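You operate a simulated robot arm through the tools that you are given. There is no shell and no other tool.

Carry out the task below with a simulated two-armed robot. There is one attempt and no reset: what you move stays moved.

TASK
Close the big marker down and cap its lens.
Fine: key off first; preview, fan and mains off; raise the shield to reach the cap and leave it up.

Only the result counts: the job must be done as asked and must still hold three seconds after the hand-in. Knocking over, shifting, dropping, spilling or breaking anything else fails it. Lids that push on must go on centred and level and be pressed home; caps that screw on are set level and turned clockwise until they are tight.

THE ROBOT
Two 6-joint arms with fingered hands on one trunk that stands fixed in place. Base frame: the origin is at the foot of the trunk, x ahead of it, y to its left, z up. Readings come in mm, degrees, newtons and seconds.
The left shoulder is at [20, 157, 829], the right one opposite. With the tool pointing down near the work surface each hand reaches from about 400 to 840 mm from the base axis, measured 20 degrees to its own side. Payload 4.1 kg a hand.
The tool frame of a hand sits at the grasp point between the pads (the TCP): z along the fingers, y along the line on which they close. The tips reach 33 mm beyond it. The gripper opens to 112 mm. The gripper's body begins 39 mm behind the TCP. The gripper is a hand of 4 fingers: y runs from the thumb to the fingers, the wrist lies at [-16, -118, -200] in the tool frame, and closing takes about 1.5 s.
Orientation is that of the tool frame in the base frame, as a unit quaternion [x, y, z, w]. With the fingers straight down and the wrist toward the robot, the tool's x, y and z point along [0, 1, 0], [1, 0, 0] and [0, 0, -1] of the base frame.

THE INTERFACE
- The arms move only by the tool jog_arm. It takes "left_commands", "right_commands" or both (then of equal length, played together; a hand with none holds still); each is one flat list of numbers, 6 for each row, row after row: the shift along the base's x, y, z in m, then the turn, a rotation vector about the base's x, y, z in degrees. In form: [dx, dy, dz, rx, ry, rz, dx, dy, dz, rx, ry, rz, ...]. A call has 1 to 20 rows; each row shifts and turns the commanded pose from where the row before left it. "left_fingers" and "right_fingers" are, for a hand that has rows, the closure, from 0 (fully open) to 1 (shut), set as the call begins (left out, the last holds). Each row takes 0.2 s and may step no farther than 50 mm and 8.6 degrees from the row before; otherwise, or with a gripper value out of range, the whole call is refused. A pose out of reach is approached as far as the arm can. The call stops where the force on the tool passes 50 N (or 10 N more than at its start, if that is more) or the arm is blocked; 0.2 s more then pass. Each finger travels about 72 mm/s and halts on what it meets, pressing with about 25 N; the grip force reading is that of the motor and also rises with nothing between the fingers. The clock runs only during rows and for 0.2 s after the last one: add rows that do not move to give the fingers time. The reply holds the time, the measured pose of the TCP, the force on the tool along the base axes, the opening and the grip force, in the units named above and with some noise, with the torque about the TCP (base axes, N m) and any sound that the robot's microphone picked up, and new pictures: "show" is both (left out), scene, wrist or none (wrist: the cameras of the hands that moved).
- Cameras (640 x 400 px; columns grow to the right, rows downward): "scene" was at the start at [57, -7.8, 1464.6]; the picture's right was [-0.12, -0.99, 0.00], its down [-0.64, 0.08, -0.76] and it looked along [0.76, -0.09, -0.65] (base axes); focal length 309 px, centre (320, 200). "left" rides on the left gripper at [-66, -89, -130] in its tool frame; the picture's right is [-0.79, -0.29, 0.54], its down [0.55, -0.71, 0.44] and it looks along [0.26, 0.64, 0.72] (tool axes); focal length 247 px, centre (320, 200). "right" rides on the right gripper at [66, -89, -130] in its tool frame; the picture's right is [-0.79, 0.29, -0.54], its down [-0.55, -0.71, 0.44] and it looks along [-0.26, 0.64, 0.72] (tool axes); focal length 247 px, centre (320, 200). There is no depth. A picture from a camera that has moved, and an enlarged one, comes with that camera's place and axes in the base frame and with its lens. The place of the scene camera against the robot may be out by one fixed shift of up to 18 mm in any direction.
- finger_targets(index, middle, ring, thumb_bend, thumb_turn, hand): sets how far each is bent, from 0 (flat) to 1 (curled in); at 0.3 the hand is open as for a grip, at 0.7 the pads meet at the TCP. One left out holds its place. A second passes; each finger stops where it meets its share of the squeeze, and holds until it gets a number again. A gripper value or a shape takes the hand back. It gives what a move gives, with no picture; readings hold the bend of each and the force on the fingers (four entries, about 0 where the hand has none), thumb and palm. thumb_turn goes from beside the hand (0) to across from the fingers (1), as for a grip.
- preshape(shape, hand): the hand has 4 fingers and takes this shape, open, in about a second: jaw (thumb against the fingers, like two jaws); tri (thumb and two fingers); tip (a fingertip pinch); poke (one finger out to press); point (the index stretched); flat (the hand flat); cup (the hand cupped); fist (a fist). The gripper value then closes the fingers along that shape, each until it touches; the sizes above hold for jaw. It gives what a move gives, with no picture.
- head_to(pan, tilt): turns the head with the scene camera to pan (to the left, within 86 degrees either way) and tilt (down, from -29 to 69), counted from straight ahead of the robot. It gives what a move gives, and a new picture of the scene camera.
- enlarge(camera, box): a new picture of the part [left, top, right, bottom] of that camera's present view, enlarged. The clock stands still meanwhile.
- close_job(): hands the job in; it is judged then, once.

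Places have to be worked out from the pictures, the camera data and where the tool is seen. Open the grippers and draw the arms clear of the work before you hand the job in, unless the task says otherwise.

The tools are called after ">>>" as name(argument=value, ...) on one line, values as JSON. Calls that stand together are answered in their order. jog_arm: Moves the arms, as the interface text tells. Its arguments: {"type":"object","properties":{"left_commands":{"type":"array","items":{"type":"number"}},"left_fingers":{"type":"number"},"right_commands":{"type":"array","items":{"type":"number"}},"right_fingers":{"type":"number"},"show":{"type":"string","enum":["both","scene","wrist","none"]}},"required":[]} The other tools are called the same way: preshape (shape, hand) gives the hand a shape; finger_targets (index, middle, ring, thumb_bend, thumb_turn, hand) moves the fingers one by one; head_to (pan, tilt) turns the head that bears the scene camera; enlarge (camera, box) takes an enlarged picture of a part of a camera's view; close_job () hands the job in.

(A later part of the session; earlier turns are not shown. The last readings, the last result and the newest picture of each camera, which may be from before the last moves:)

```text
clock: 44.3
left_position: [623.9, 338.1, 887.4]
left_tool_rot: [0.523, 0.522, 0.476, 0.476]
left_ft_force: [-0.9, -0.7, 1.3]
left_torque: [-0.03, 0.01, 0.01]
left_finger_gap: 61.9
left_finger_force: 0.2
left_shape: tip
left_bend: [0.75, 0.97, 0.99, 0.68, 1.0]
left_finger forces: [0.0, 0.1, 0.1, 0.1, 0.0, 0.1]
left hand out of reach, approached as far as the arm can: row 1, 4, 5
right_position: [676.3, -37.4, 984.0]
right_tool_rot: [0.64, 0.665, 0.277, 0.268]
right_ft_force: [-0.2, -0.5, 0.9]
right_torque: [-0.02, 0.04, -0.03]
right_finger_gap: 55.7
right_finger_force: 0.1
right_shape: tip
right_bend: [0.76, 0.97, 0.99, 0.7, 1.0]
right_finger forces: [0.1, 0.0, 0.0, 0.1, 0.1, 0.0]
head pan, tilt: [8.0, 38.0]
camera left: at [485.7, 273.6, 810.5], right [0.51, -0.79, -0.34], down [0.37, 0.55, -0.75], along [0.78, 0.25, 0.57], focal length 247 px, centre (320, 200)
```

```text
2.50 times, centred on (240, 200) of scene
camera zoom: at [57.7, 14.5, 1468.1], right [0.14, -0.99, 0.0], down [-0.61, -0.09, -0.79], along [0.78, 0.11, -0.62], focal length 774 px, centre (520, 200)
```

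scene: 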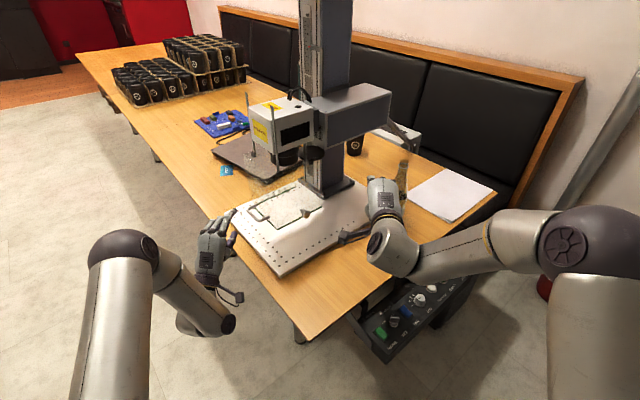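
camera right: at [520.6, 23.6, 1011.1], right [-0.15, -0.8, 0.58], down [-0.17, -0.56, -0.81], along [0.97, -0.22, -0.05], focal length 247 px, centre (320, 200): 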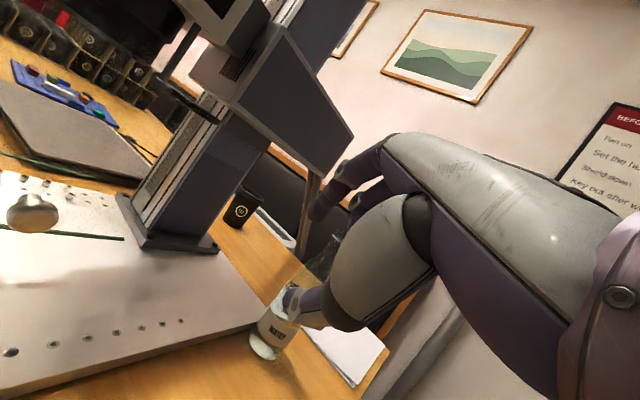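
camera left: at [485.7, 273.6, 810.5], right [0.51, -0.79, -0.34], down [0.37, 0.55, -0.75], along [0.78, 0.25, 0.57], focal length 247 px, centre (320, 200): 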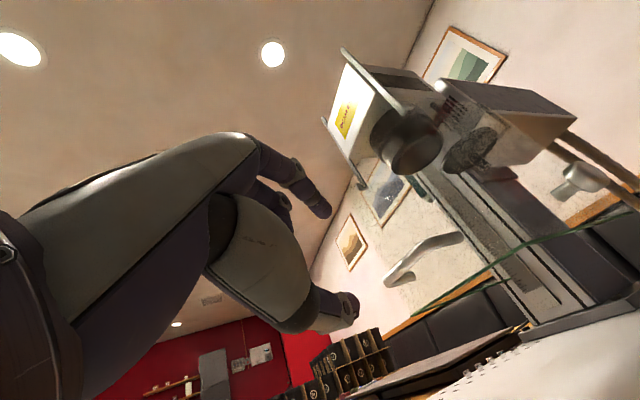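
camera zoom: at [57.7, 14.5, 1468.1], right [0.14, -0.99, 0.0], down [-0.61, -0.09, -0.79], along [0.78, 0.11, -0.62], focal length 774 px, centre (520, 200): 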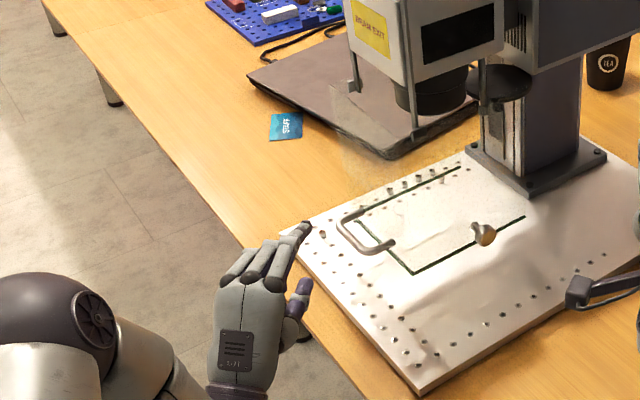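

From below, the lens barrel and the disc beside it are well visible. I enlarge them.

>>> enlarge(camera="left", box=[340, 80, 540, 220])

>>> enlarge(camera="left", box=[430, 110, 520, 190])

>>> enlarge(camera="left", box=[370, 150, 640, 320])

```text
2.86 times, centred on (440, 150) of left
camera zoom: at [485.7, 273.6, 810.5], right [0.51, -0.79, -0.34], down [0.37, 0.55, -0.75], along [0.78, 0.25, 0.57], focal length 706 px, centre (-23, 343)
```

zoom: 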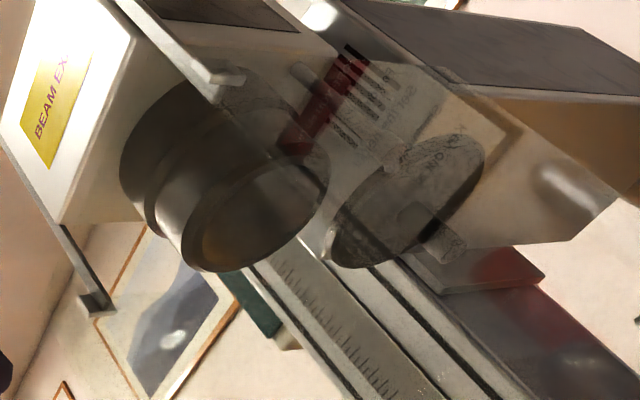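

```text
5.00 times, centred on (475, 150) of left
camera zoom: at [485.7, 273.6, 810.5], right [0.51, -0.79, -0.34], down [0.37, 0.55, -0.75], along [0.78, 0.25, 0.57], focal length 1235 px, centre (-455, 450)
```

zoom: 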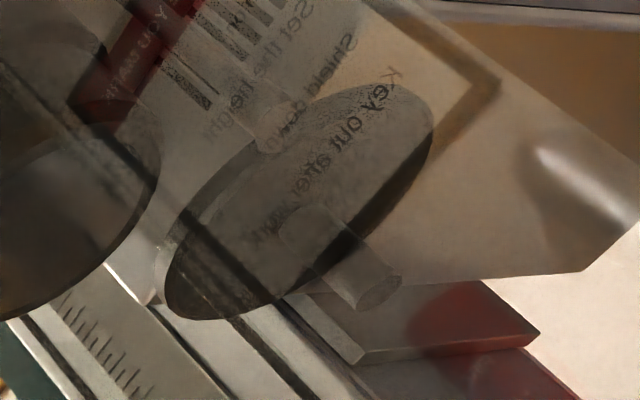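

```text
2.35 times, centred on (505, 235) of left
camera zoom: at [485.7, 273.6, 810.5], right [0.51, -0.79, -0.34], down [0.37, 0.55, -0.75], along [0.78, 0.25, 0.57], focal length 581 px, centre (-115, 118)
```

zoom: 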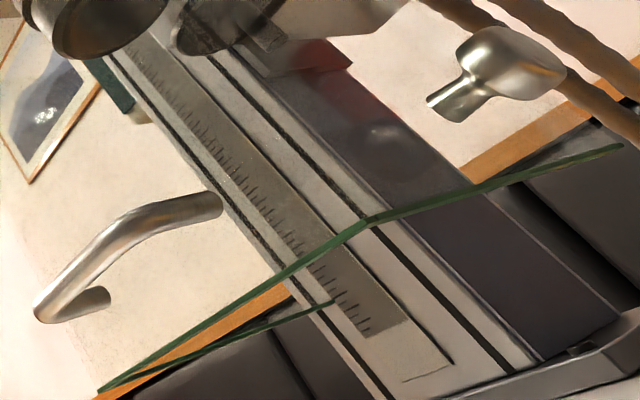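

The cap shows as a round plate with a round grip peg underneath. First I lift the shield: the handle bar is confirmed near [706,298,866]. I bring the hand to a reachable pose just in front of the bar.

>>> jog_arm(left_commands=[0.038, -0.001, 0, 0, 0, 0, 0.038, 0, 0, 0, 0, 0, 0, 0, 0, 0, 0, 0], show="both")

>>> enlarge(camera="scene", box=[190, 150, 330, 260])

```text
clock: 45.1
left_position: [701.4, 336.8, 887.9]
left_tool_rot: [0.522, 0.521, 0.477, 0.478]
left_ft_force: [0.1, 0.7, 0.0]
left_torque: [-0.04, 0.01, -0.02]
left_finger_gap: 61.6
left_finger_force: 0.1
left_shape: tip
left_bend: [0.75, 0.97, 0.99, 0.68, 1.0]
left_finger forces: [0.0, 0.0, 0.1, 0.0, 0.0, 0.1]
right_position: [677.3, -36.9, 982.6]
right_tool_rot: [0.64, 0.666, 0.277, 0.267]
right_ft_force: [0.0, -0.5, 0.9]
right_torque: [0.01, -0.02, -0.01]
right_finger_gap: 55.5
right_finger_force: 0.0
right_shape: tip
right_bend: [0.76, 0.97, 0.99, 0.7, 1.0]
right_finger forces: [0.0, 0.0, 0.1, 0.0, 0.0, 0.0]
head pan, tilt: [8.0, 38.0]
camera left: at [564.2, 272.2, 810.3], right [0.51, -0.79, -0.33], down [0.37, 0.55, -0.75], along [0.77, 0.26, 0.58], focal length 247 px, centre (320, 200)
```

scene: 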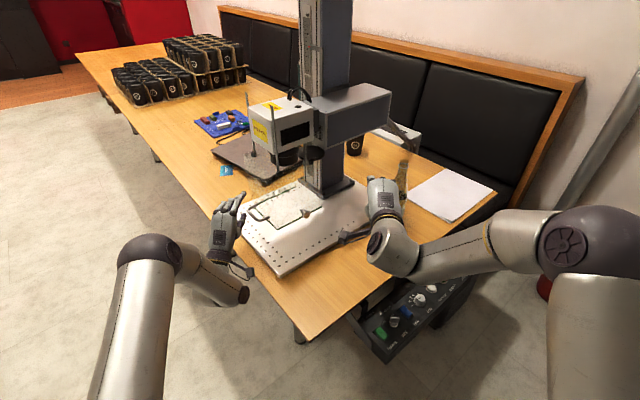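
left: 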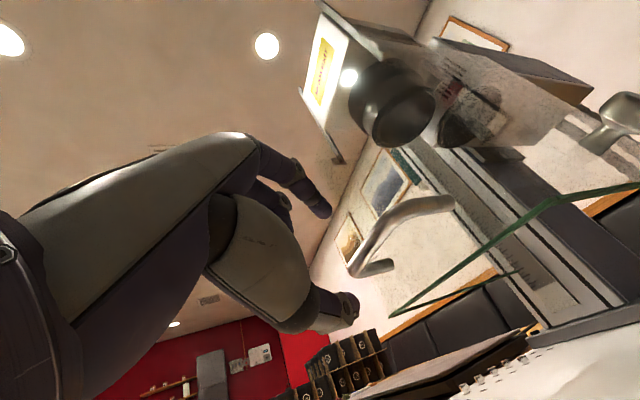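

```text
3.64 times, centred on (260, 205) of scene
camera zoom: at [58.3, 14.6, 1468.0], right [0.14, -0.99, 0.0], down [-0.61, -0.09, -0.79], along [0.78, 0.11, -0.62], focal length 1125 px, centre (538, 182)
```

zoom: 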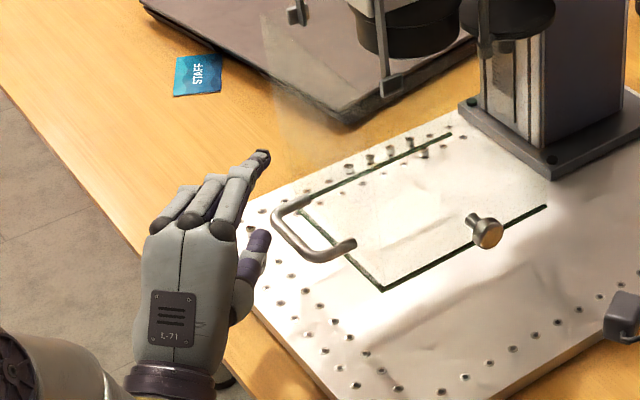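

The commanded pose was reset to what was reached, so the hand is now further forward: the TCP is at [701,337,888], thumb close to the bar's left end. I back off 55 mm and line up with the bar.

>>> jog_arm(left_commands=[-0.03, 0.0, 0.0, 0, 0, 0, -0.03, 0, 0, 0, 0, 0, 0, -0.035, -0.02, 0, 0, 0, 0, 0, 0, 0, 0, 0], show="both")

>>> enlarge(camera="scene", box=[190, 150, 330, 260])

>>> enlarge(camera="left", box=[270, 120, 470, 330])

```text
clock: 46.1
left_position: [644.3, 302.1, 869.1]
left_tool_rot: [0.523, 0.521, 0.476, 0.477]
left_ft_force: [-0.1, 0.3, 0.2]
left_torque: [-0.01, 0.02, 0.0]
left_finger_gap: 61.9
left_finger_force: 0.0
left_shape: tip
left_bend: [0.75, 0.97, 0.99, 0.68, 1.0]
left_finger forces: [0.1, 0.0, 0.0, 0.1, 0.0, 0.1]
left hand out of reach, approached as far as the arm can: row 3
right_position: [676.1, -36.8, 983.8]
right_tool_rot: [0.64, 0.665, 0.278, 0.267]
right_ft_force: [0.6, 0.6, -0.1]
right_torque: [0.0, 0.0, 0.02]
right_finger_gap: 55.6
right_finger_force: 0.1
right_shape: tip
right_bend: [0.76, 0.97, 0.99, 0.7, 1.0]
right_finger forces: [0.0, 0.0, 0.1, 0.0, 0.0, 0.0]
head pan, tilt: [8.0, 38.0]
camera left: at [506.7, 237.1, 791.1], right [0.51, -0.79, -0.33], down [0.37, 0.55, -0.75], along [0.78, 0.26, 0.58], focal length 247 px, centre (320, 200)
```

scene: 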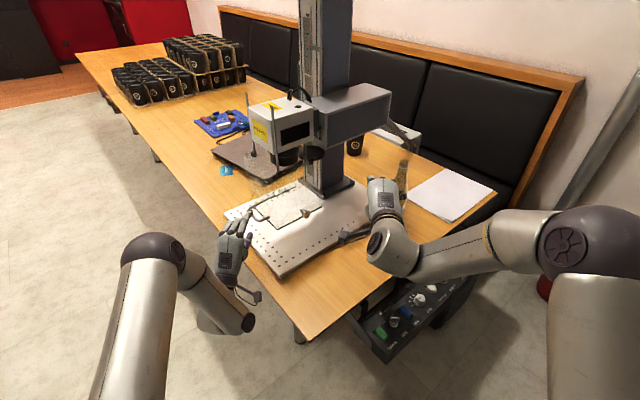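
left: 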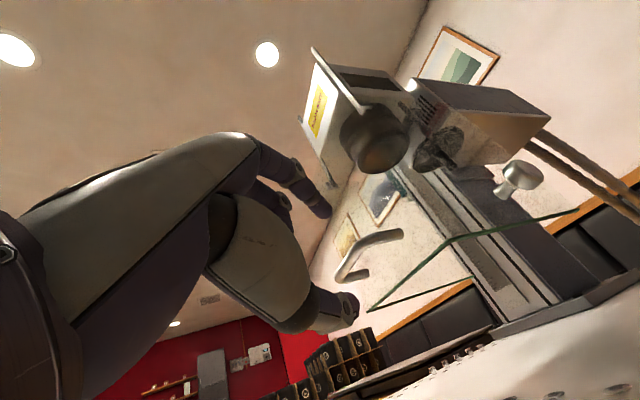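

```text
3.64 times, centred on (260, 205) of scene
camera zoom: at [58.2, 14.6, 1468.0], right [0.14, -0.99, 0.0], down [-0.61, -0.09, -0.79], along [0.78, 0.11, -0.62], focal length 1125 px, centre (538, 182)
```

zoom: 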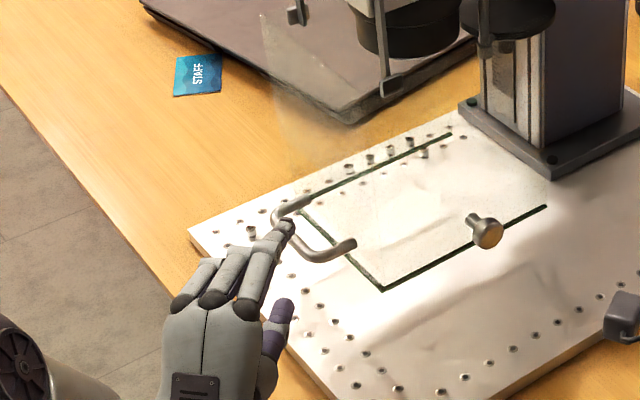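

```text
1.90 times, centred on (370, 225) of left
camera zoom: at [506.7, 237.1, 791.1], right [0.51, -0.79, -0.33], down [0.37, 0.55, -0.75], along [0.78, 0.26, 0.58], focal length 470 px, centre (225, 152)
```

zoom: 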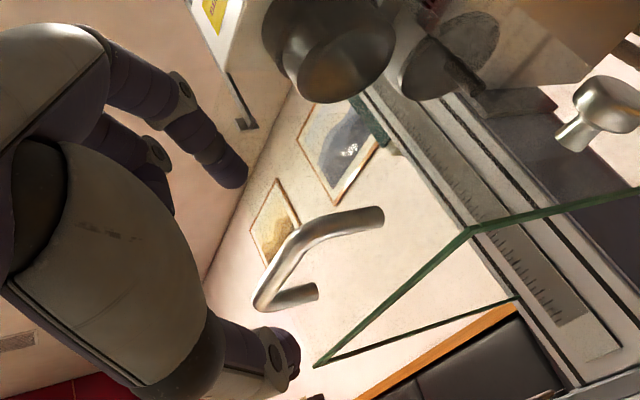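

The bar lies straight ahead between index and thumb, about 33 mm beyond the pinch point. I advance 34 mm.

>>> jog_arm(left_commands=[0.017, 0.0, 0.0, 0, 0, 0, 0.017, 0, 0, 0, 0, 0, 0, 0, 0, 0, 0, 0], show="wrist")

>>> enlarge(camera="scene", box=[220, 170, 300, 240])

>>> enlarge(camera="left", box=[270, 150, 430, 330])

```text
clock: 46.9
left_position: [677.1, 303.2, 869.3]
left_tool_rot: [0.521, 0.521, 0.478, 0.478]
left_ft_force: [-0.1, -0.2, -0.6]
left_torque: [0.04, -0.04, 0.0]
left_finger_gap: 61.9
left_finger_force: 0.0
left_shape: tip
left_bend: [0.75, 0.97, 0.99, 0.68, 1.0]
left_finger forces: [0.0, 0.0, 0.1, 0.0, 0.1, 0.0]
right_position: [677.5, -36.1, 984.1]
right_tool_rot: [0.64, 0.664, 0.277, 0.268]
right_ft_force: [0.5, -0.1, -1.0]
right_torque: [-0.03, 0.0, 0.01]
right_finger_gap: 55.8
right_finger_force: 0.1
right_shape: tip
right_bend: [0.76, 0.97, 0.99, 0.7, 1.0]
right_finger forces: [0.0, 0.0, 0.0, 0.0, 0.0, 0.0]
head pan, tilt: [8.0, 38.0]
camera left: at [540.6, 238.3, 790.9], right [0.51, -0.79, -0.33], down [0.37, 0.55, -0.75], along [0.77, 0.26, 0.58], focal length 247 px, centre (320, 200)
```

left: 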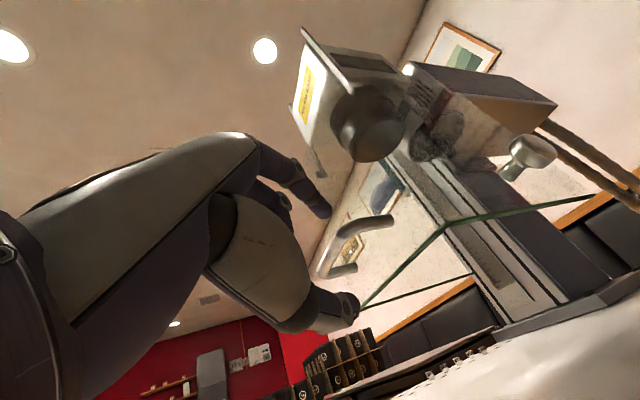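

```text
5.71 times, centred on (260, 205) of scene
camera zoom: at [58.3, 14.6, 1468.0], right [0.14, -0.99, 0.0], down [-0.61, -0.09, -0.79], along [0.78, 0.11, -0.62], focal length 1768 px, centre (663, 171)
```

zoom: 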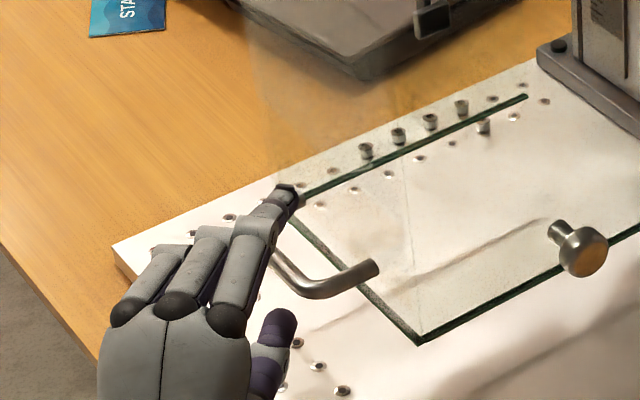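

```text
2.22 times, centred on (350, 240) of left
camera zoom: at [540.6, 238.3, 790.9], right [0.51, -0.79, -0.33], down [0.37, 0.55, -0.75], along [0.77, 0.26, 0.58], focal length 549 px, centre (253, 111)
```

zoom: 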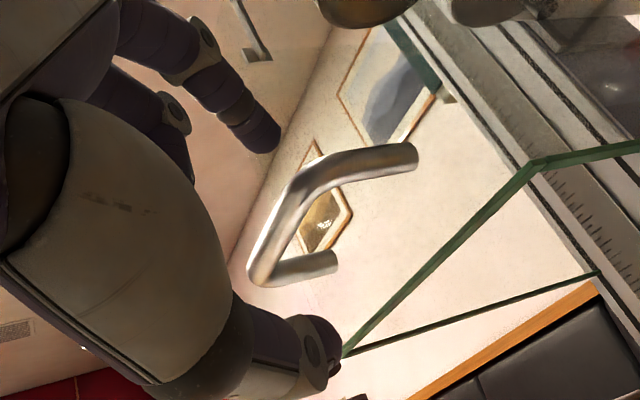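

The bar is at the pinch point. I close the left pinch on it.

>>> jog_arm(left_commands=[0, 0, 0, 0, 0, 0, 0, 0, 0, 0, 0, 0, 0, 0, 0, 0, 0, 0, 0, 0, 0, 0, 0, 0, 0, 0, 0, 0, 0, 0], left_fingers=1.0, show="wrist")

>>> enlarge(camera="left", box=[270, 150, 430, 330])

```text
clock: 48.1
left_position: [676.8, 304.4, 868.0]
left_tool_rot: [0.522, 0.521, 0.477, 0.478]
left_ft_force: [1.8, -1.6, -0.1]
left_torque: [-0.1, 0.02, 0.02]
left_finger_gap: 5.2
left_finger_force: 25.0
left_shape: tip
left_bend: [0.71, 1.0, 1.0, 0.72, 1.0]
left_finger forces: [21.6, 0.1, 0.1, 0.0, 20.1, 0.1]
right_position: [676.2, -36.1, 983.4]
right_tool_rot: [0.64, 0.665, 0.277, 0.267]
right_ft_force: [0.1, -0.5, 0.0]
right_torque: [0.03, 0.0, 0.0]
right_finger_gap: 55.8
right_finger_force: 0.0
right_shape: tip
right_bend: [0.76, 0.97, 0.99, 0.7, 1.0]
right_finger forces: [0.0, 0.0, 0.0, 0.0, 0.0, 0.0]
head pan, tilt: [8.0, 38.0]
camera left: at [540.5, 238.3, 790.8], right [0.51, -0.79, -0.33], down [0.37, 0.55, -0.75], along [0.77, 0.26, 0.58], focal length 247 px, centre (320, 200)
```

left: 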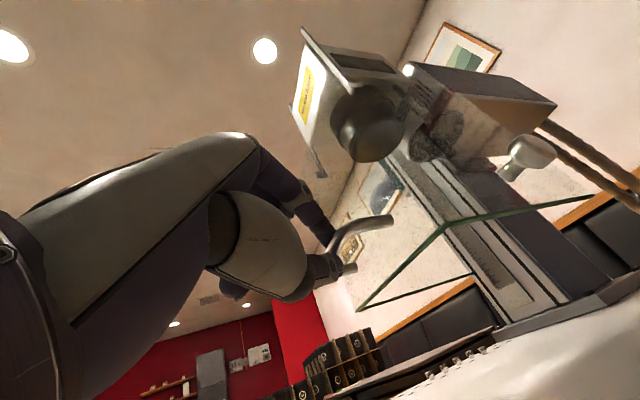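

```text
2.22 times, centred on (350, 240) of left
camera zoom: at [540.5, 238.3, 790.8], right [0.51, -0.79, -0.33], down [0.37, 0.55, -0.75], along [0.77, 0.26, 0.58], focal length 549 px, centre (253, 111)
```

zoom: 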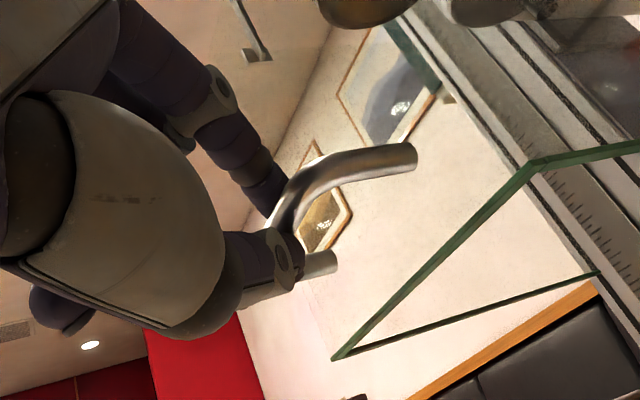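

The bar is gripped at about 20 N per side. I lift 15 mm gently to feel the shield's weight.

>>> jog_arm(left_commands=[0, 0, 0.005, 0, 0, 0, 0, 0, 0.005, 0, 0, 0, 0, 0, 0.005, 0, 0, 0], show="both")

>>> enlarge(camera="scene", box=[220, 100, 380, 240])

```text
clock: 48.9
left_position: [677.4, 304.5, 883.7]
left_tool_rot: [0.522, 0.521, 0.477, 0.478]
left_ft_force: [2.0, -1.9, -2.0]
left_torque: [-0.04, 0.05, -0.03]
left_finger_gap: 5.2
left_finger_force: 24.9
left_shape: tip
left_bend: [0.71, 1.0, 1.0, 0.72, 1.0]
left_finger forces: [22.0, 0.0, 0.0, 0.0, 21.0, 0.1]
right_position: [677.6, -36.8, 982.6]
right_tool_rot: [0.64, 0.665, 0.277, 0.268]
right_ft_force: [-0.9, -0.8, 0.5]
right_torque: [0.0, -0.02, 0.0]
right_finger_gap: 55.8
right_finger_force: 0.0
right_shape: tip
right_bend: [0.76, 0.97, 0.99, 0.7, 1.0]
right_finger forces: [0.1, 0.0, 0.1, 0.0, 0.0, 0.0]
head pan, tilt: [8.0, 38.0]
camera left: at [540.4, 238.6, 805.9], right [0.51, -0.79, -0.33], down [0.37, 0.55, -0.75], along [0.77, 0.26, 0.58], focal length 247 px, centre (320, 200)
```

scene: 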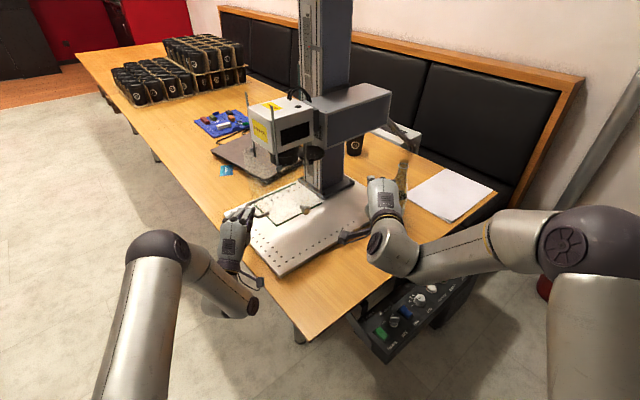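
left: 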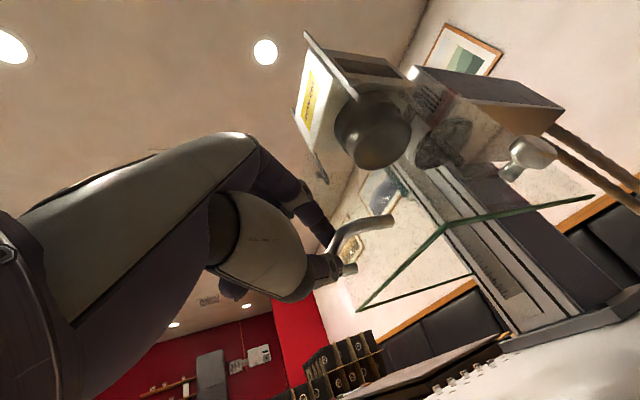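

```text
2.86 times, centred on (300, 170) of scene
camera zoom: at [58.4, 14.6, 1468.0], right [0.14, -0.99, 0.0], down [-0.61, -0.09, -0.79], along [0.78, 0.11, -0.62], focal length 884 px, centre (377, 286)
```

zoom: 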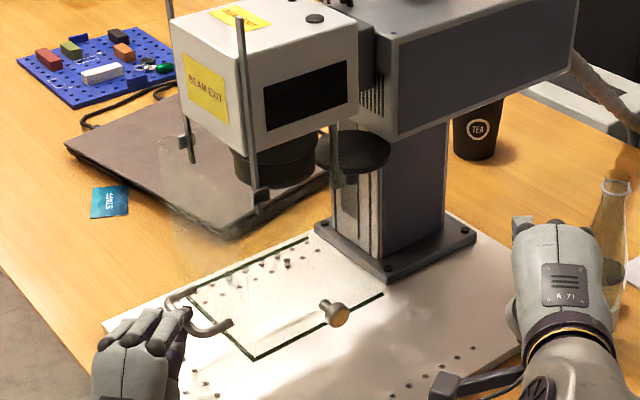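

The shield is rising with only about 2 N. I keep lifting in steps.

>>> jog_arm(left_commands=[0, 0, 0.012, 0, 0, 0, 0, 0, 0.012, 0, 0, 0, 0, 0, 0.012, 0, 0, 0, 0, 0, 0.012, 0, 0, 0, 0, 0, 0.012, 0, 0, 0], show="both")

>>> enlarge(camera="scene", box=[220, 70, 380, 210])

```text
clock: 50.1
left_position: [678.4, 304.5, 943.5]
left_tool_rot: [0.522, 0.522, 0.478, 0.477]
left_ft_force: [7.6, -5.6, -0.5]
left_torque: [-0.08, 0.0, -0.11]
left_finger_gap: 5.2
left_finger_force: 24.9
left_shape: tip
left_bend: [0.71, 1.0, 1.0, 0.72, 1.0]
left_finger forces: [20.8, 0.0, 0.1, 0.1, 16.9, 0.1]
right_position: [676.6, -36.7, 983.0]
right_tool_rot: [0.64, 0.665, 0.278, 0.268]
right_ft_force: [-0.4, -0.6, -0.1]
right_torque: [-0.02, -0.02, -0.02]
right_finger_gap: 55.6
right_finger_force: 0.1
right_shape: tip
right_bend: [0.76, 0.97, 0.99, 0.7, 1.0]
right_finger forces: [0.1, 0.0, 0.0, 0.0, 0.0, 0.0]
head pan, tilt: [8.0, 38.0]
camera left: at [539.7, 239.4, 867.1], right [0.51, -0.79, -0.33], down [0.37, 0.55, -0.75], along [0.77, 0.26, 0.58], focal length 247 px, centre (320, 200)
```

scene: 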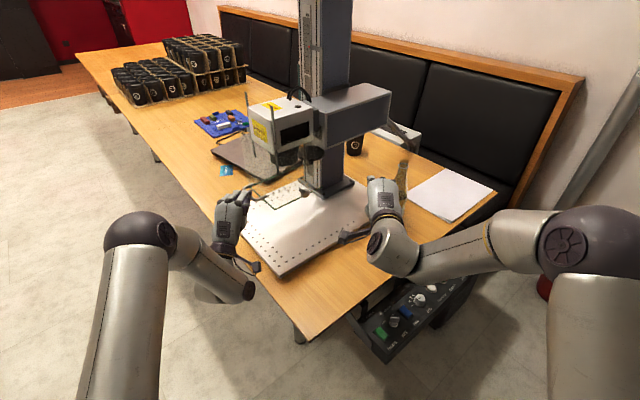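
left: 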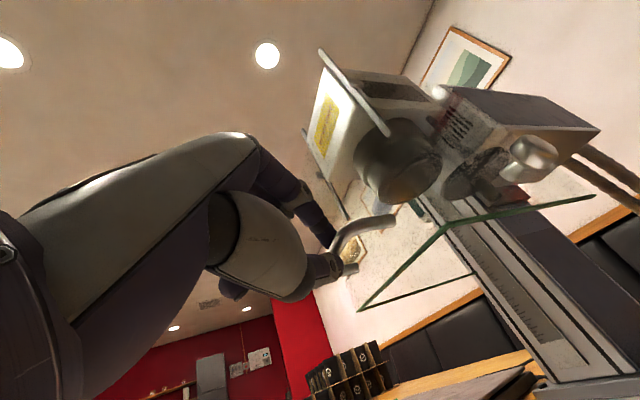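

```text
2.86 times, centred on (300, 140) of scene
camera zoom: at [58.6, 14.4, 1468.0], right [0.14, -0.99, 0.0], down [-0.61, -0.09, -0.79], along [0.78, 0.11, -0.62], focal length 884 px, centre (377, 371)
```

zoom: 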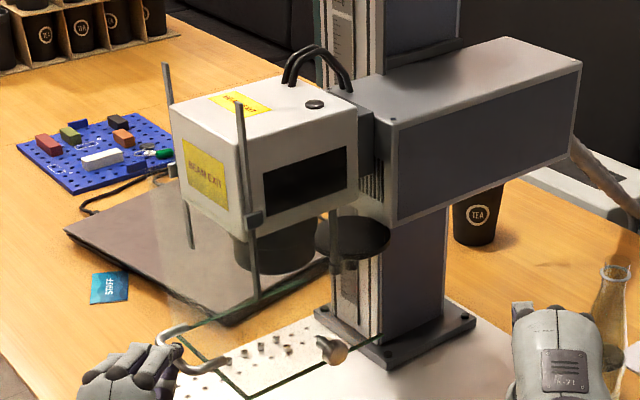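

The sliders are moving up the fixed rods. I relieve the slight sideways force and continue upward.

>>> jog_arm(left_commands=[0.001, -0.001, 0.012, 0, 0, 0, 0, 0, 0.012, 0, 0, 0, 0, 0, 0.012, 0, 0, 0, 0, 0, 0.01, 0, 0, 0], show="both")

>>> enlarge(camera="scene", box=[220, 70, 380, 210])

```text
clock: 51.1
left_position: [677.4, 304.9, 990.2]
left_tool_rot: [0.521, 0.522, 0.478, 0.477]
left_ft_force: [-7.2, -4.3, -1.7]
left_torque: [-0.05, 0.08, -0.11]
left_finger_gap: 4.9
left_finger_force: 24.7
left_shape: tip
left_bend: [0.71, 1.0, 1.0, 0.72, 1.0]
left_finger forces: [23.2, 0.1, 0.0, 0.0, 24.3, 0.0]
right_position: [676.5, -36.4, 983.2]
right_tool_rot: [0.64, 0.665, 0.276, 0.268]
right_ft_force: [-0.3, -0.5, 0.6]
right_torque: [0.0, -0.01, -0.01]
right_finger_gap: 55.7
right_finger_force: 0.0
right_shape: tip
right_bend: [0.76, 0.97, 0.99, 0.7, 1.0]
right_finger forces: [0.0, 0.0, 0.1, 0.1, 0.0, 0.1]
head pan, tilt: [8.0, 38.0]
camera left: at [541.0, 238.6, 912.3], right [0.51, -0.79, -0.33], down [0.37, 0.55, -0.75], along [0.77, 0.26, 0.58], focal length 247 px, centre (320, 200)
```

scene: 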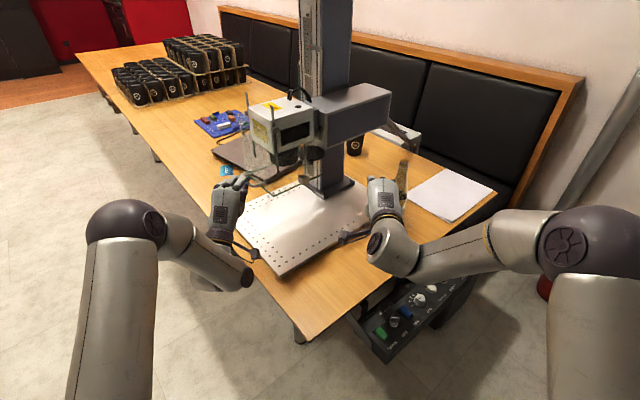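
left: 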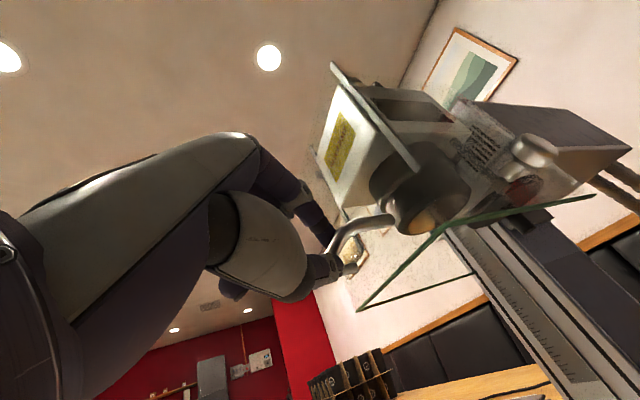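

```text
2.86 times, centred on (300, 140) of scene
camera zoom: at [58.1, 14.5, 1468.1], right [0.14, -0.99, 0.0], down [-0.61, -0.09, -0.79], along [0.78, 0.11, -0.62], focal length 884 px, centre (377, 371)
```

zoom: 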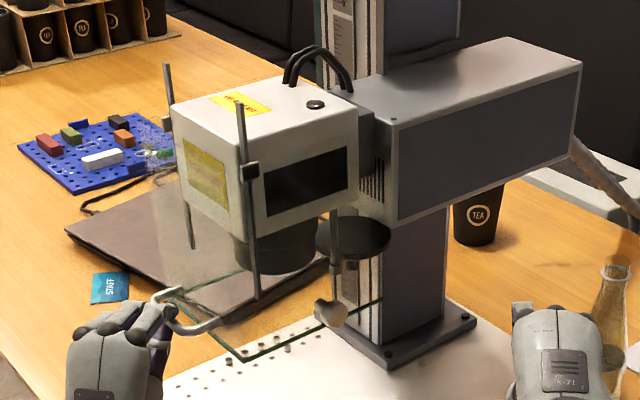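

There is still about 50 mm of rod above the slider. I continue lifting, undoing the 1 mm x shift.

>>> jog_arm(left_commands=[-0.0015, -0.0005, 0.01, 0, 0, 0, 0, 0, 0.01, 0, 0, 0, 0, 0, 0.01, 0, 0, 0], show="both")

>>> enlarge(camera="scene", box=[220, 70, 380, 210])

```text
clock: 51.9
left_position: [678.4, 303.2, 1020.6]
left_tool_rot: [0.521, 0.521, 0.477, 0.478]
left_ft_force: [-3.9, -1.0, -0.4]
left_torque: [-0.1, 0.07, 0.01]
left_finger_gap: 5.0
left_finger_force: 25.1
left_shape: tip
left_bend: [0.71, 1.0, 1.0, 0.72, 1.0]
left_finger forces: [22.4, 0.1, 0.0, 0.0, 22.9, 0.0]
right_position: [677.8, -36.0, 982.5]
right_tool_rot: [0.64, 0.666, 0.277, 0.267]
right_ft_force: [0.1, 0.1, -0.8]
right_torque: [0.0, -0.01, 0.0]
right_finger_gap: 55.8
right_finger_force: 0.0
right_shape: tip
right_bend: [0.76, 0.97, 0.99, 0.7, 1.0]
right_finger forces: [0.0, 0.1, 0.0, 0.0, 0.1, 0.0]
head pan, tilt: [8.0, 38.0]
camera left: at [540.7, 238.3, 942.4], right [0.51, -0.79, -0.33], down [0.37, 0.55, -0.75], along [0.77, 0.26, 0.58], focal length 247 px, centre (320, 200)
```

scene: 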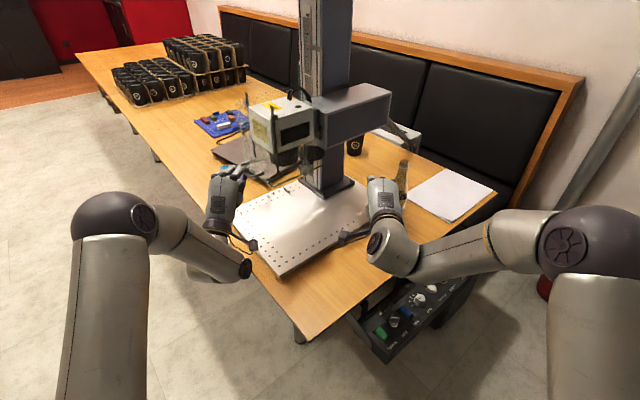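
left: 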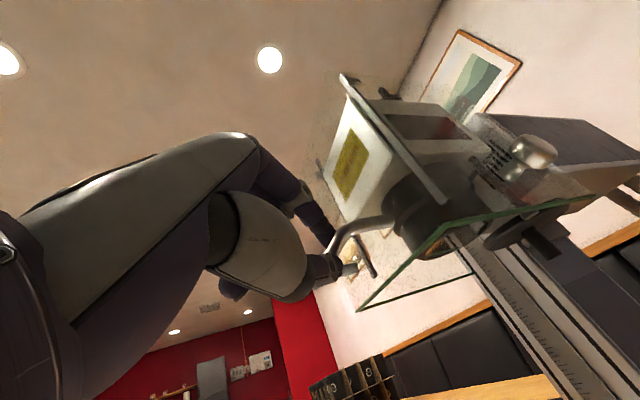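

```text
2.86 times, centred on (300, 140) of scene
camera zoom: at [58.2, 14.6, 1468.0], right [0.14, -0.99, 0.0], down [-0.61, -0.09, -0.79], along [0.78, 0.11, -0.62], focal length 884 px, centre (377, 371)
```

zoom: 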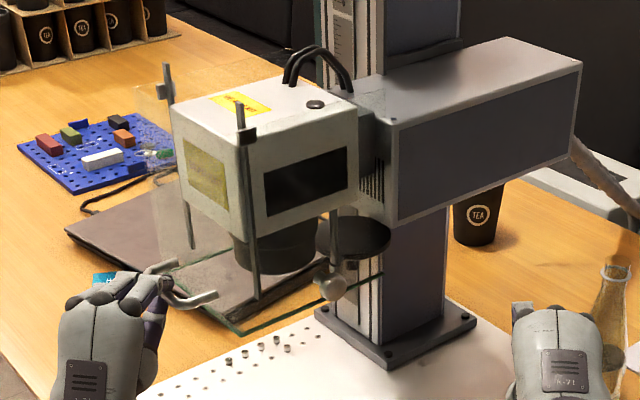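

The slider is near the rod top. I go on in 5 mm steps, looking for the stop.

>>> jog_arm(left_commands=[0, 0, 0.006, 0, 0, 0, 0, 0, 0.006, 0, 0, 0, 0, 0, 0.006, 0, 0, 0], show="wrist")

>>> enlarge(camera="scene", box=[220, 70, 380, 210])

```text
clock: 52.7
left_position: [676.8, 303.5, 1036.6]
left_tool_rot: [0.521, 0.52, 0.478, 0.479]
left_ft_force: [8.8, 3.3, -0.2]
left_torque: [-0.1, -0.01, 0.12]
left_finger_gap: 5.2
left_finger_force: 25.5
left_shape: tip
left_bend: [0.71, 1.0, 1.0, 0.72, 1.0]
left_finger forces: [21.2, 0.1, 0.0, 0.1, 17.4, 0.0]
right_position: [677.9, -36.8, 983.1]
right_tool_rot: [0.641, 0.664, 0.276, 0.268]
right_ft_force: [0.1, 0.0, 0.5]
right_torque: [-0.01, 0.01, 0.03]
right_finger_gap: 55.8
right_finger_force: 0.1
right_shape: tip
right_bend: [0.76, 0.97, 0.99, 0.7, 1.0]
right_finger forces: [0.1, 0.0, 0.0, 0.0, 0.1, 0.0]
head pan, tilt: [8.0, 38.0]
camera left: at [539.7, 237.9, 960.1], right [0.51, -0.79, -0.33], down [0.37, 0.55, -0.75], along [0.77, 0.26, 0.58], focal length 247 px, centre (320, 200)
```

left: 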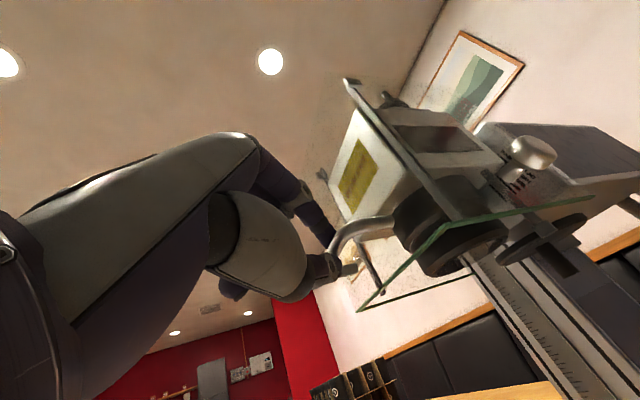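

```text
2.86 times, centred on (300, 140) of scene
camera zoom: at [58.6, 14.7, 1468.0], right [0.14, -0.99, 0.0], down [-0.61, -0.09, -0.79], along [0.78, 0.11, -0.62], focal length 884 px, centre (377, 371)
```

zoom: 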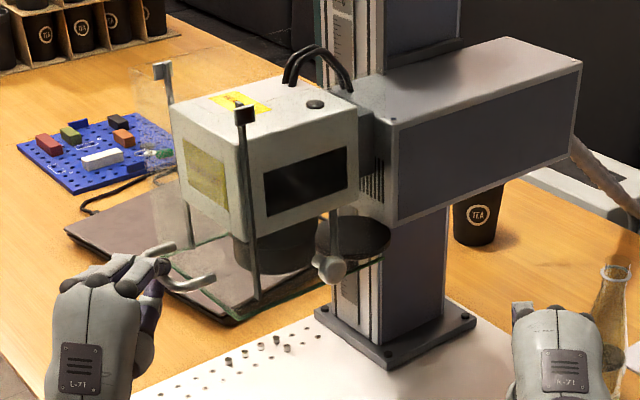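

The slider is about at the rod top. I try a little more to find whether a stop or latch engages.

>>> jog_arm(left_commands=[0.0, 0, 0.004, 0, 0, 0, 0, 0, 0.004, 0, 0, 0, 0, 0, 0.0, 0, 0, 0], show="wrist")

>>> enlarge(camera="scene", box=[240, 80, 340, 170])

```text
clock: 53.5
left_position: [677.6, 302.7, 1045.5]
left_tool_rot: [0.522, 0.522, 0.477, 0.477]
left_ft_force: [1.1, 3.0, -7.9]
left_torque: [-0.1, 0.27, 0.09]
left_finger_gap: 5.0
left_finger_force: 24.9
left_shape: tip
left_bend: [0.71, 1.0, 1.0, 0.72, 1.0]
left_finger forces: [19.0, 0.0, 0.1, 0.1, 25.1, 0.0]
right_position: [677.2, -36.0, 982.0]
right_tool_rot: [0.64, 0.666, 0.277, 0.267]
right_ft_force: [0.2, -0.1, 0.4]
right_torque: [0.0, 0.0, 0.01]
right_finger_gap: 55.7
right_finger_force: 0.0
right_shape: tip
right_bend: [0.76, 0.97, 0.99, 0.7, 1.0]
right_finger forces: [0.0, 0.0, 0.1, 0.1, 0.0, 0.0]
head pan, tilt: [8.0, 38.0]
camera left: at [539.8, 238.0, 967.9], right [0.51, -0.79, -0.33], down [0.37, 0.55, -0.75], along [0.78, 0.26, 0.57], focal length 247 px, centre (320, 200)
```

left: 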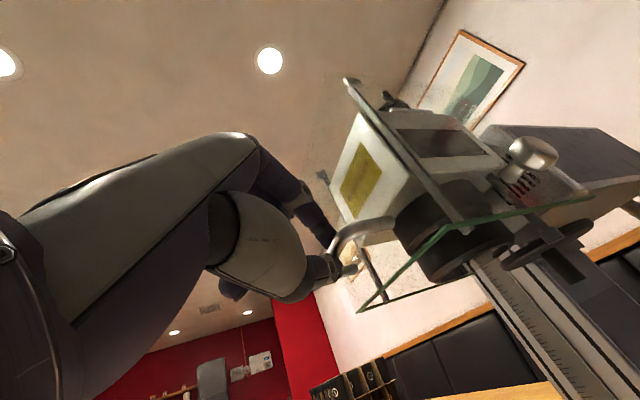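

```text
4.44 times, centred on (290, 125) of scene
camera zoom: at [58.5, 14.8, 1468.0], right [0.14, -0.99, 0.0], down [-0.61, -0.09, -0.79], along [0.78, 0.11, -0.62], focal length 1375 px, centre (453, 533)
```

zoom: 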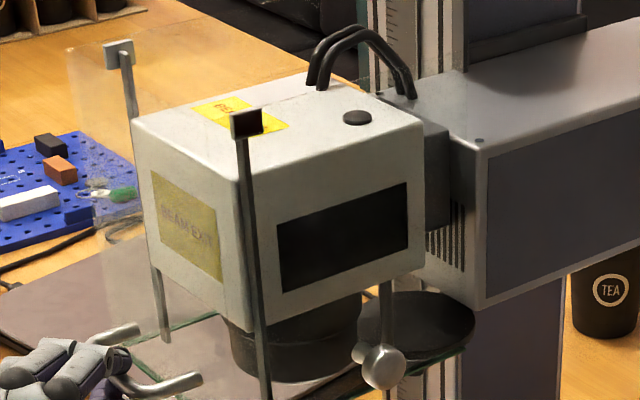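

The downward force rose to 8 N, so a stop is near. I press 3 mm more to settle it, then relax slightly and see whether it stays.

>>> jog_arm(left_commands=[0.0, 0, 0.003, 0, 0, 0, 0, 0, 0, 0, 0, 0], show="none")

```text
clock: 54.1
left_position: [676.7, 303.3, 1046.8]
left_tool_rot: [0.523, 0.522, 0.476, 0.477]
left_ft_force: [-0.1, 2.4, -13.9]
left_torque: [-0.08, 0.4, 0.1]
left_finger_gap: 5.2
left_finger_force: 25.0
left_shape: tip
left_bend: [0.71, 1.0, 1.0, 0.72, 1.0]
left_finger forces: [16.0, 0.0, 0.2, 0.1, 28.3, 0.0]
right_position: [676.0, -36.1, 983.5]
right_tool_rot: [0.64, 0.665, 0.276, 0.268]
right_ft_force: [-1.2, 0.1, -0.3]
right_torque: [-0.01, 0.01, 0.02]
right_finger_gap: 55.7
right_finger_force: 0.0
right_shape: tip
right_bend: [0.76, 0.97, 0.99, 0.7, 1.0]
right_finger forces: [0.1, 0.1, 0.0, 0.0, 0.0, 0.1]
head pan, tilt: [8.0, 38.0]
```

That is the upper stop (14 N). I relax 3 mm, then open the pinch a little with the thumb still under the bar, to see whether the shield stays by itself.

>>> jog_arm(left_commands=[0.0, 0, -0.003, 0, 0, 0, 0, 0, 0, 0, 0, 0], show="none")

>>> jog_arm(left_commands=[0.0, 0, 0, 0, 0, 0, 0, 0, 0, 0, 0, 0, 0, 0, 0, 0, 0, 0], left_fingers=0.7, show="wrist")

>>> enlarge(camera="left", box=[270, 150, 430, 330])

>>> enlarge(camera="scene", box=[220, 80, 340, 190])

```text
clock: 54.7
left_position: [676.1, 304.0, 1046.1]
left_tool_rot: [0.521, 0.52, 0.478, 0.479]
left_ft_force: [3.6, 1.8, -5.1]
left_torque: [-0.09, 0.17, 0.08]
left_finger_gap: 5.1
left_finger_force: 24.9
left_shape: tip
left_bend: [0.71, 1.0, 1.0, 0.72, 1.0]
left_finger forces: [19.2, 0.1, 0.0, 0.1, 22.6, 0.0]
right_position: [677.9, -37.5, 982.7]
right_tool_rot: [0.64, 0.665, 0.276, 0.268]
right_ft_force: [0.4, -0.9, 0.1]
right_torque: [-0.01, -0.04, -0.04]
right_finger_gap: 55.7
right_finger_force: 0.0
right_shape: tip
right_bend: [0.76, 0.97, 0.99, 0.7, 1.0]
right_finger forces: [0.1, 0.1, 0.0, 0.0, 0.0, 0.1]
head pan, tilt: [8.0, 38.0]
```

```text
clock: 55.5
left_position: [677.9, 302.9, 1045.4]
left_tool_rot: [0.522, 0.52, 0.477, 0.479]
left_ft_force: [-0.5, 0.3, -0.2]
left_torque: [0.02, 0.01, -0.01]
left_finger_gap: 33.4
left_finger_force: 0.0
left_shape: tip
left_bend: [0.75, 0.97, 0.99, 0.74, 1.0]
left_finger forces: [0.0, 0.0, 0.0, 0.0, 0.1, 0.0]
right_position: [676.9, -35.6, 983.1]
right_tool_rot: [0.64, 0.665, 0.277, 0.267]
right_ft_force: [-0.2, -0.2, 0.1]
right_torque: [0.0, -0.03, 0.02]
right_finger_gap: 55.5
right_finger_force: 0.1
right_shape: tip
right_bend: [0.76, 0.97, 0.99, 0.7, 1.0]
right_finger forces: [0.1, 0.0, 0.0, 0.0, 0.0, 0.1]
head pan, tilt: [8.0, 38.0]
camera left: at [539.5, 238.0, 968.4], right [0.51, -0.79, -0.33], down [0.37, 0.55, -0.75], along [0.77, 0.26, 0.58], focal length 247 px, centre (320, 200)
```

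left: 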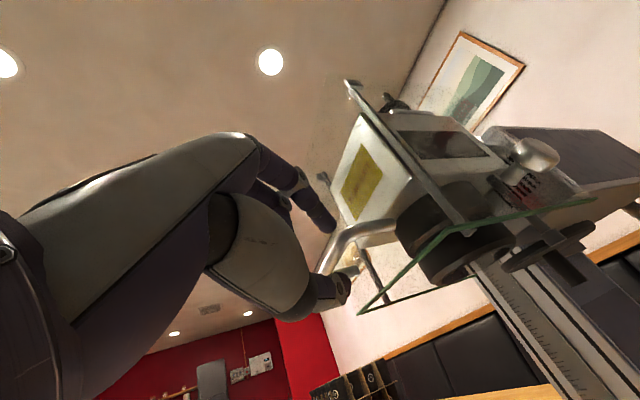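

```text
2.22 times, centred on (350, 240) of left
camera zoom: at [539.5, 238.0, 968.4], right [0.51, -0.79, -0.33], down [0.37, 0.55, -0.75], along [0.77, 0.26, 0.58], focal length 549 px, centre (253, 111)
```

zoom: 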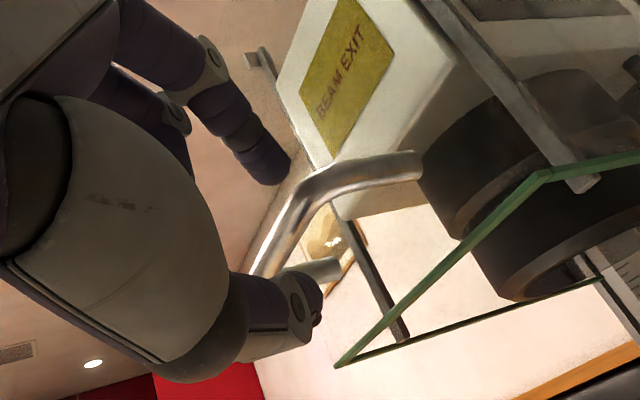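

```text
3.64 times, centred on (280, 135) of scene
camera zoom: at [58.3, 14.6, 1468.0], right [0.14, -0.99, 0.0], down [-0.61, -0.09, -0.79], along [0.78, 0.11, -0.62], focal length 1125 px, centre (466, 436)
```

zoom: 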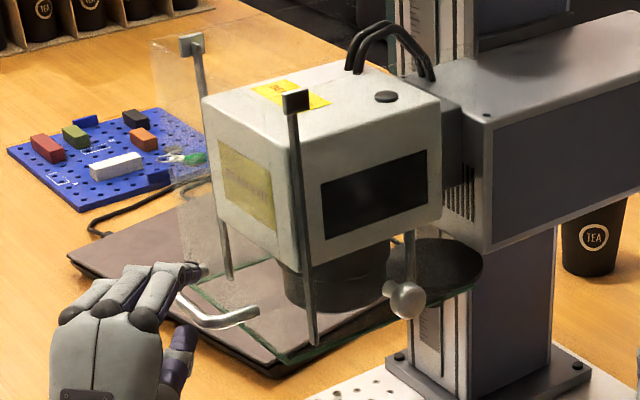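

The shield stays up by itself with the fingers off it. I open fully, draw the left hand back and shift right and lower to view the cap and lens from below, now without the glass in between.

>>> jog_arm(left_commands=[0, 0, 0, 0, 0, 0, -0.02, 0, 0, 0, 0, 0, -0.02, 0, 0, 0, 0, 0, -0.01, 0, -0.03, 0, 0, 0, 0, -0.01, -0.04, 0, 0, 0, 0, -0.03, -0.03, 0, 0, 0, 0, -0.03, -0.02, 0, 0, 0], left_fingers=0.5, show="both")

>>> enlarge(camera="left", box=[320, 50, 560, 220])

>>> enlarge(camera="scene", box=[220, 80, 380, 200])

```text
clock: 57.1
left_position: [642.4, 237.9, 930.7]
left_tool_rot: [0.523, 0.522, 0.477, 0.477]
left_ft_force: [0.2, 0.6, -0.4]
left_torque: [-0.02, 0.01, 0.02]
left_finger_gap: 55.7
left_finger_force: 0.0
left_shape: tip
left_bend: [0.76, 0.97, 0.99, 0.7, 1.0]
left_finger forces: [0.1, 0.1, 0.0, 0.1, 0.0, 0.0]
left hand out of reach, approached as far as the arm can: row 7
right_position: [677.0, -35.7, 983.5]
right_tool_rot: [0.64, 0.665, 0.276, 0.268]
right_ft_force: [-0.7, 0.3, 0.4]
right_torque: [0.02, 0.0, -0.01]
right_finger_gap: 55.7
right_finger_force: 0.0
right_shape: tip
right_bend: [0.76, 0.97, 0.99, 0.7, 1.0]
right_finger forces: [0.0, 0.1, 0.0, 0.0, 0.0, 0.0]
head pan, tilt: [8.0, 38.0]
camera left: at [505.7, 172.7, 853.7], right [0.51, -0.79, -0.33], down [0.37, 0.55, -0.75], along [0.78, 0.26, 0.58], focal length 247 px, centre (320, 200)
```

scene: 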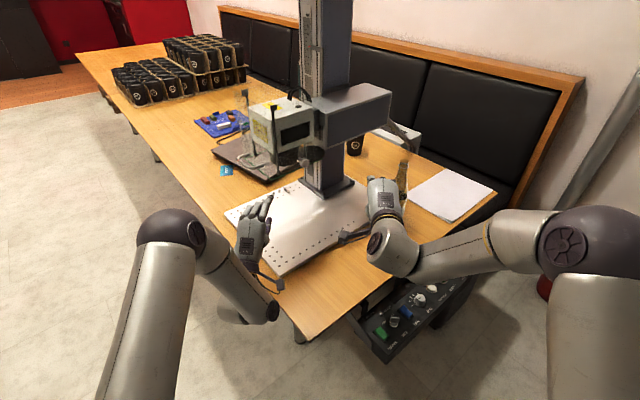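
left: 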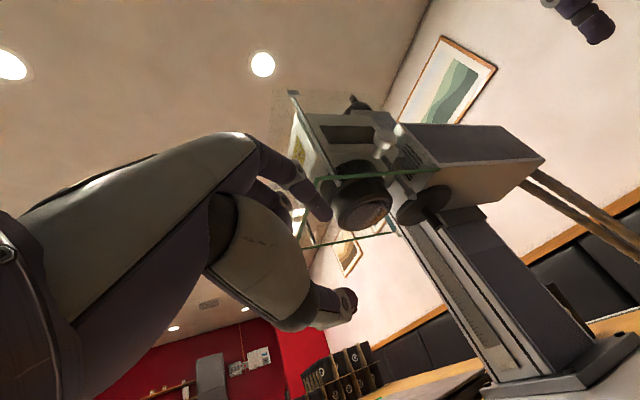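

```text
2.35 times, centred on (440, 135) of left
camera zoom: at [505.7, 172.7, 853.7], right [0.51, -0.79, -0.33], down [0.37, 0.55, -0.75], along [0.78, 0.26, 0.58], focal length 581 px, centre (38, 353)
```

zoom: 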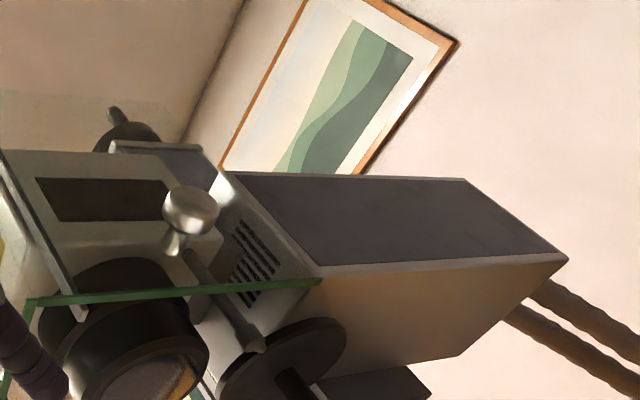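

```text
3.33 times, centred on (300, 140) of scene
camera zoom: at [58.1, 14.9, 1468.0], right [0.14, -0.99, 0.0], down [-0.61, -0.09, -0.79], along [0.78, 0.11, -0.62], focal length 1032 px, centre (387, 400)
```

zoom: 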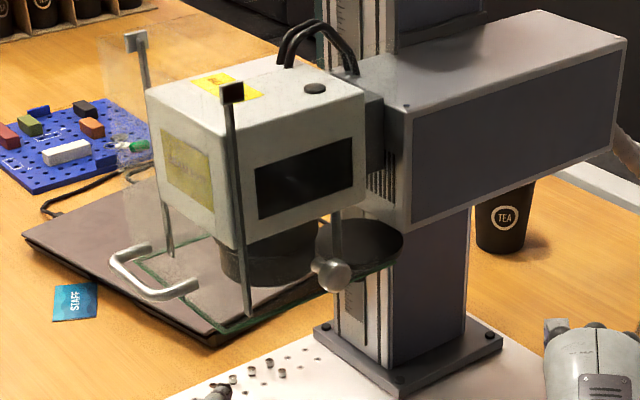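

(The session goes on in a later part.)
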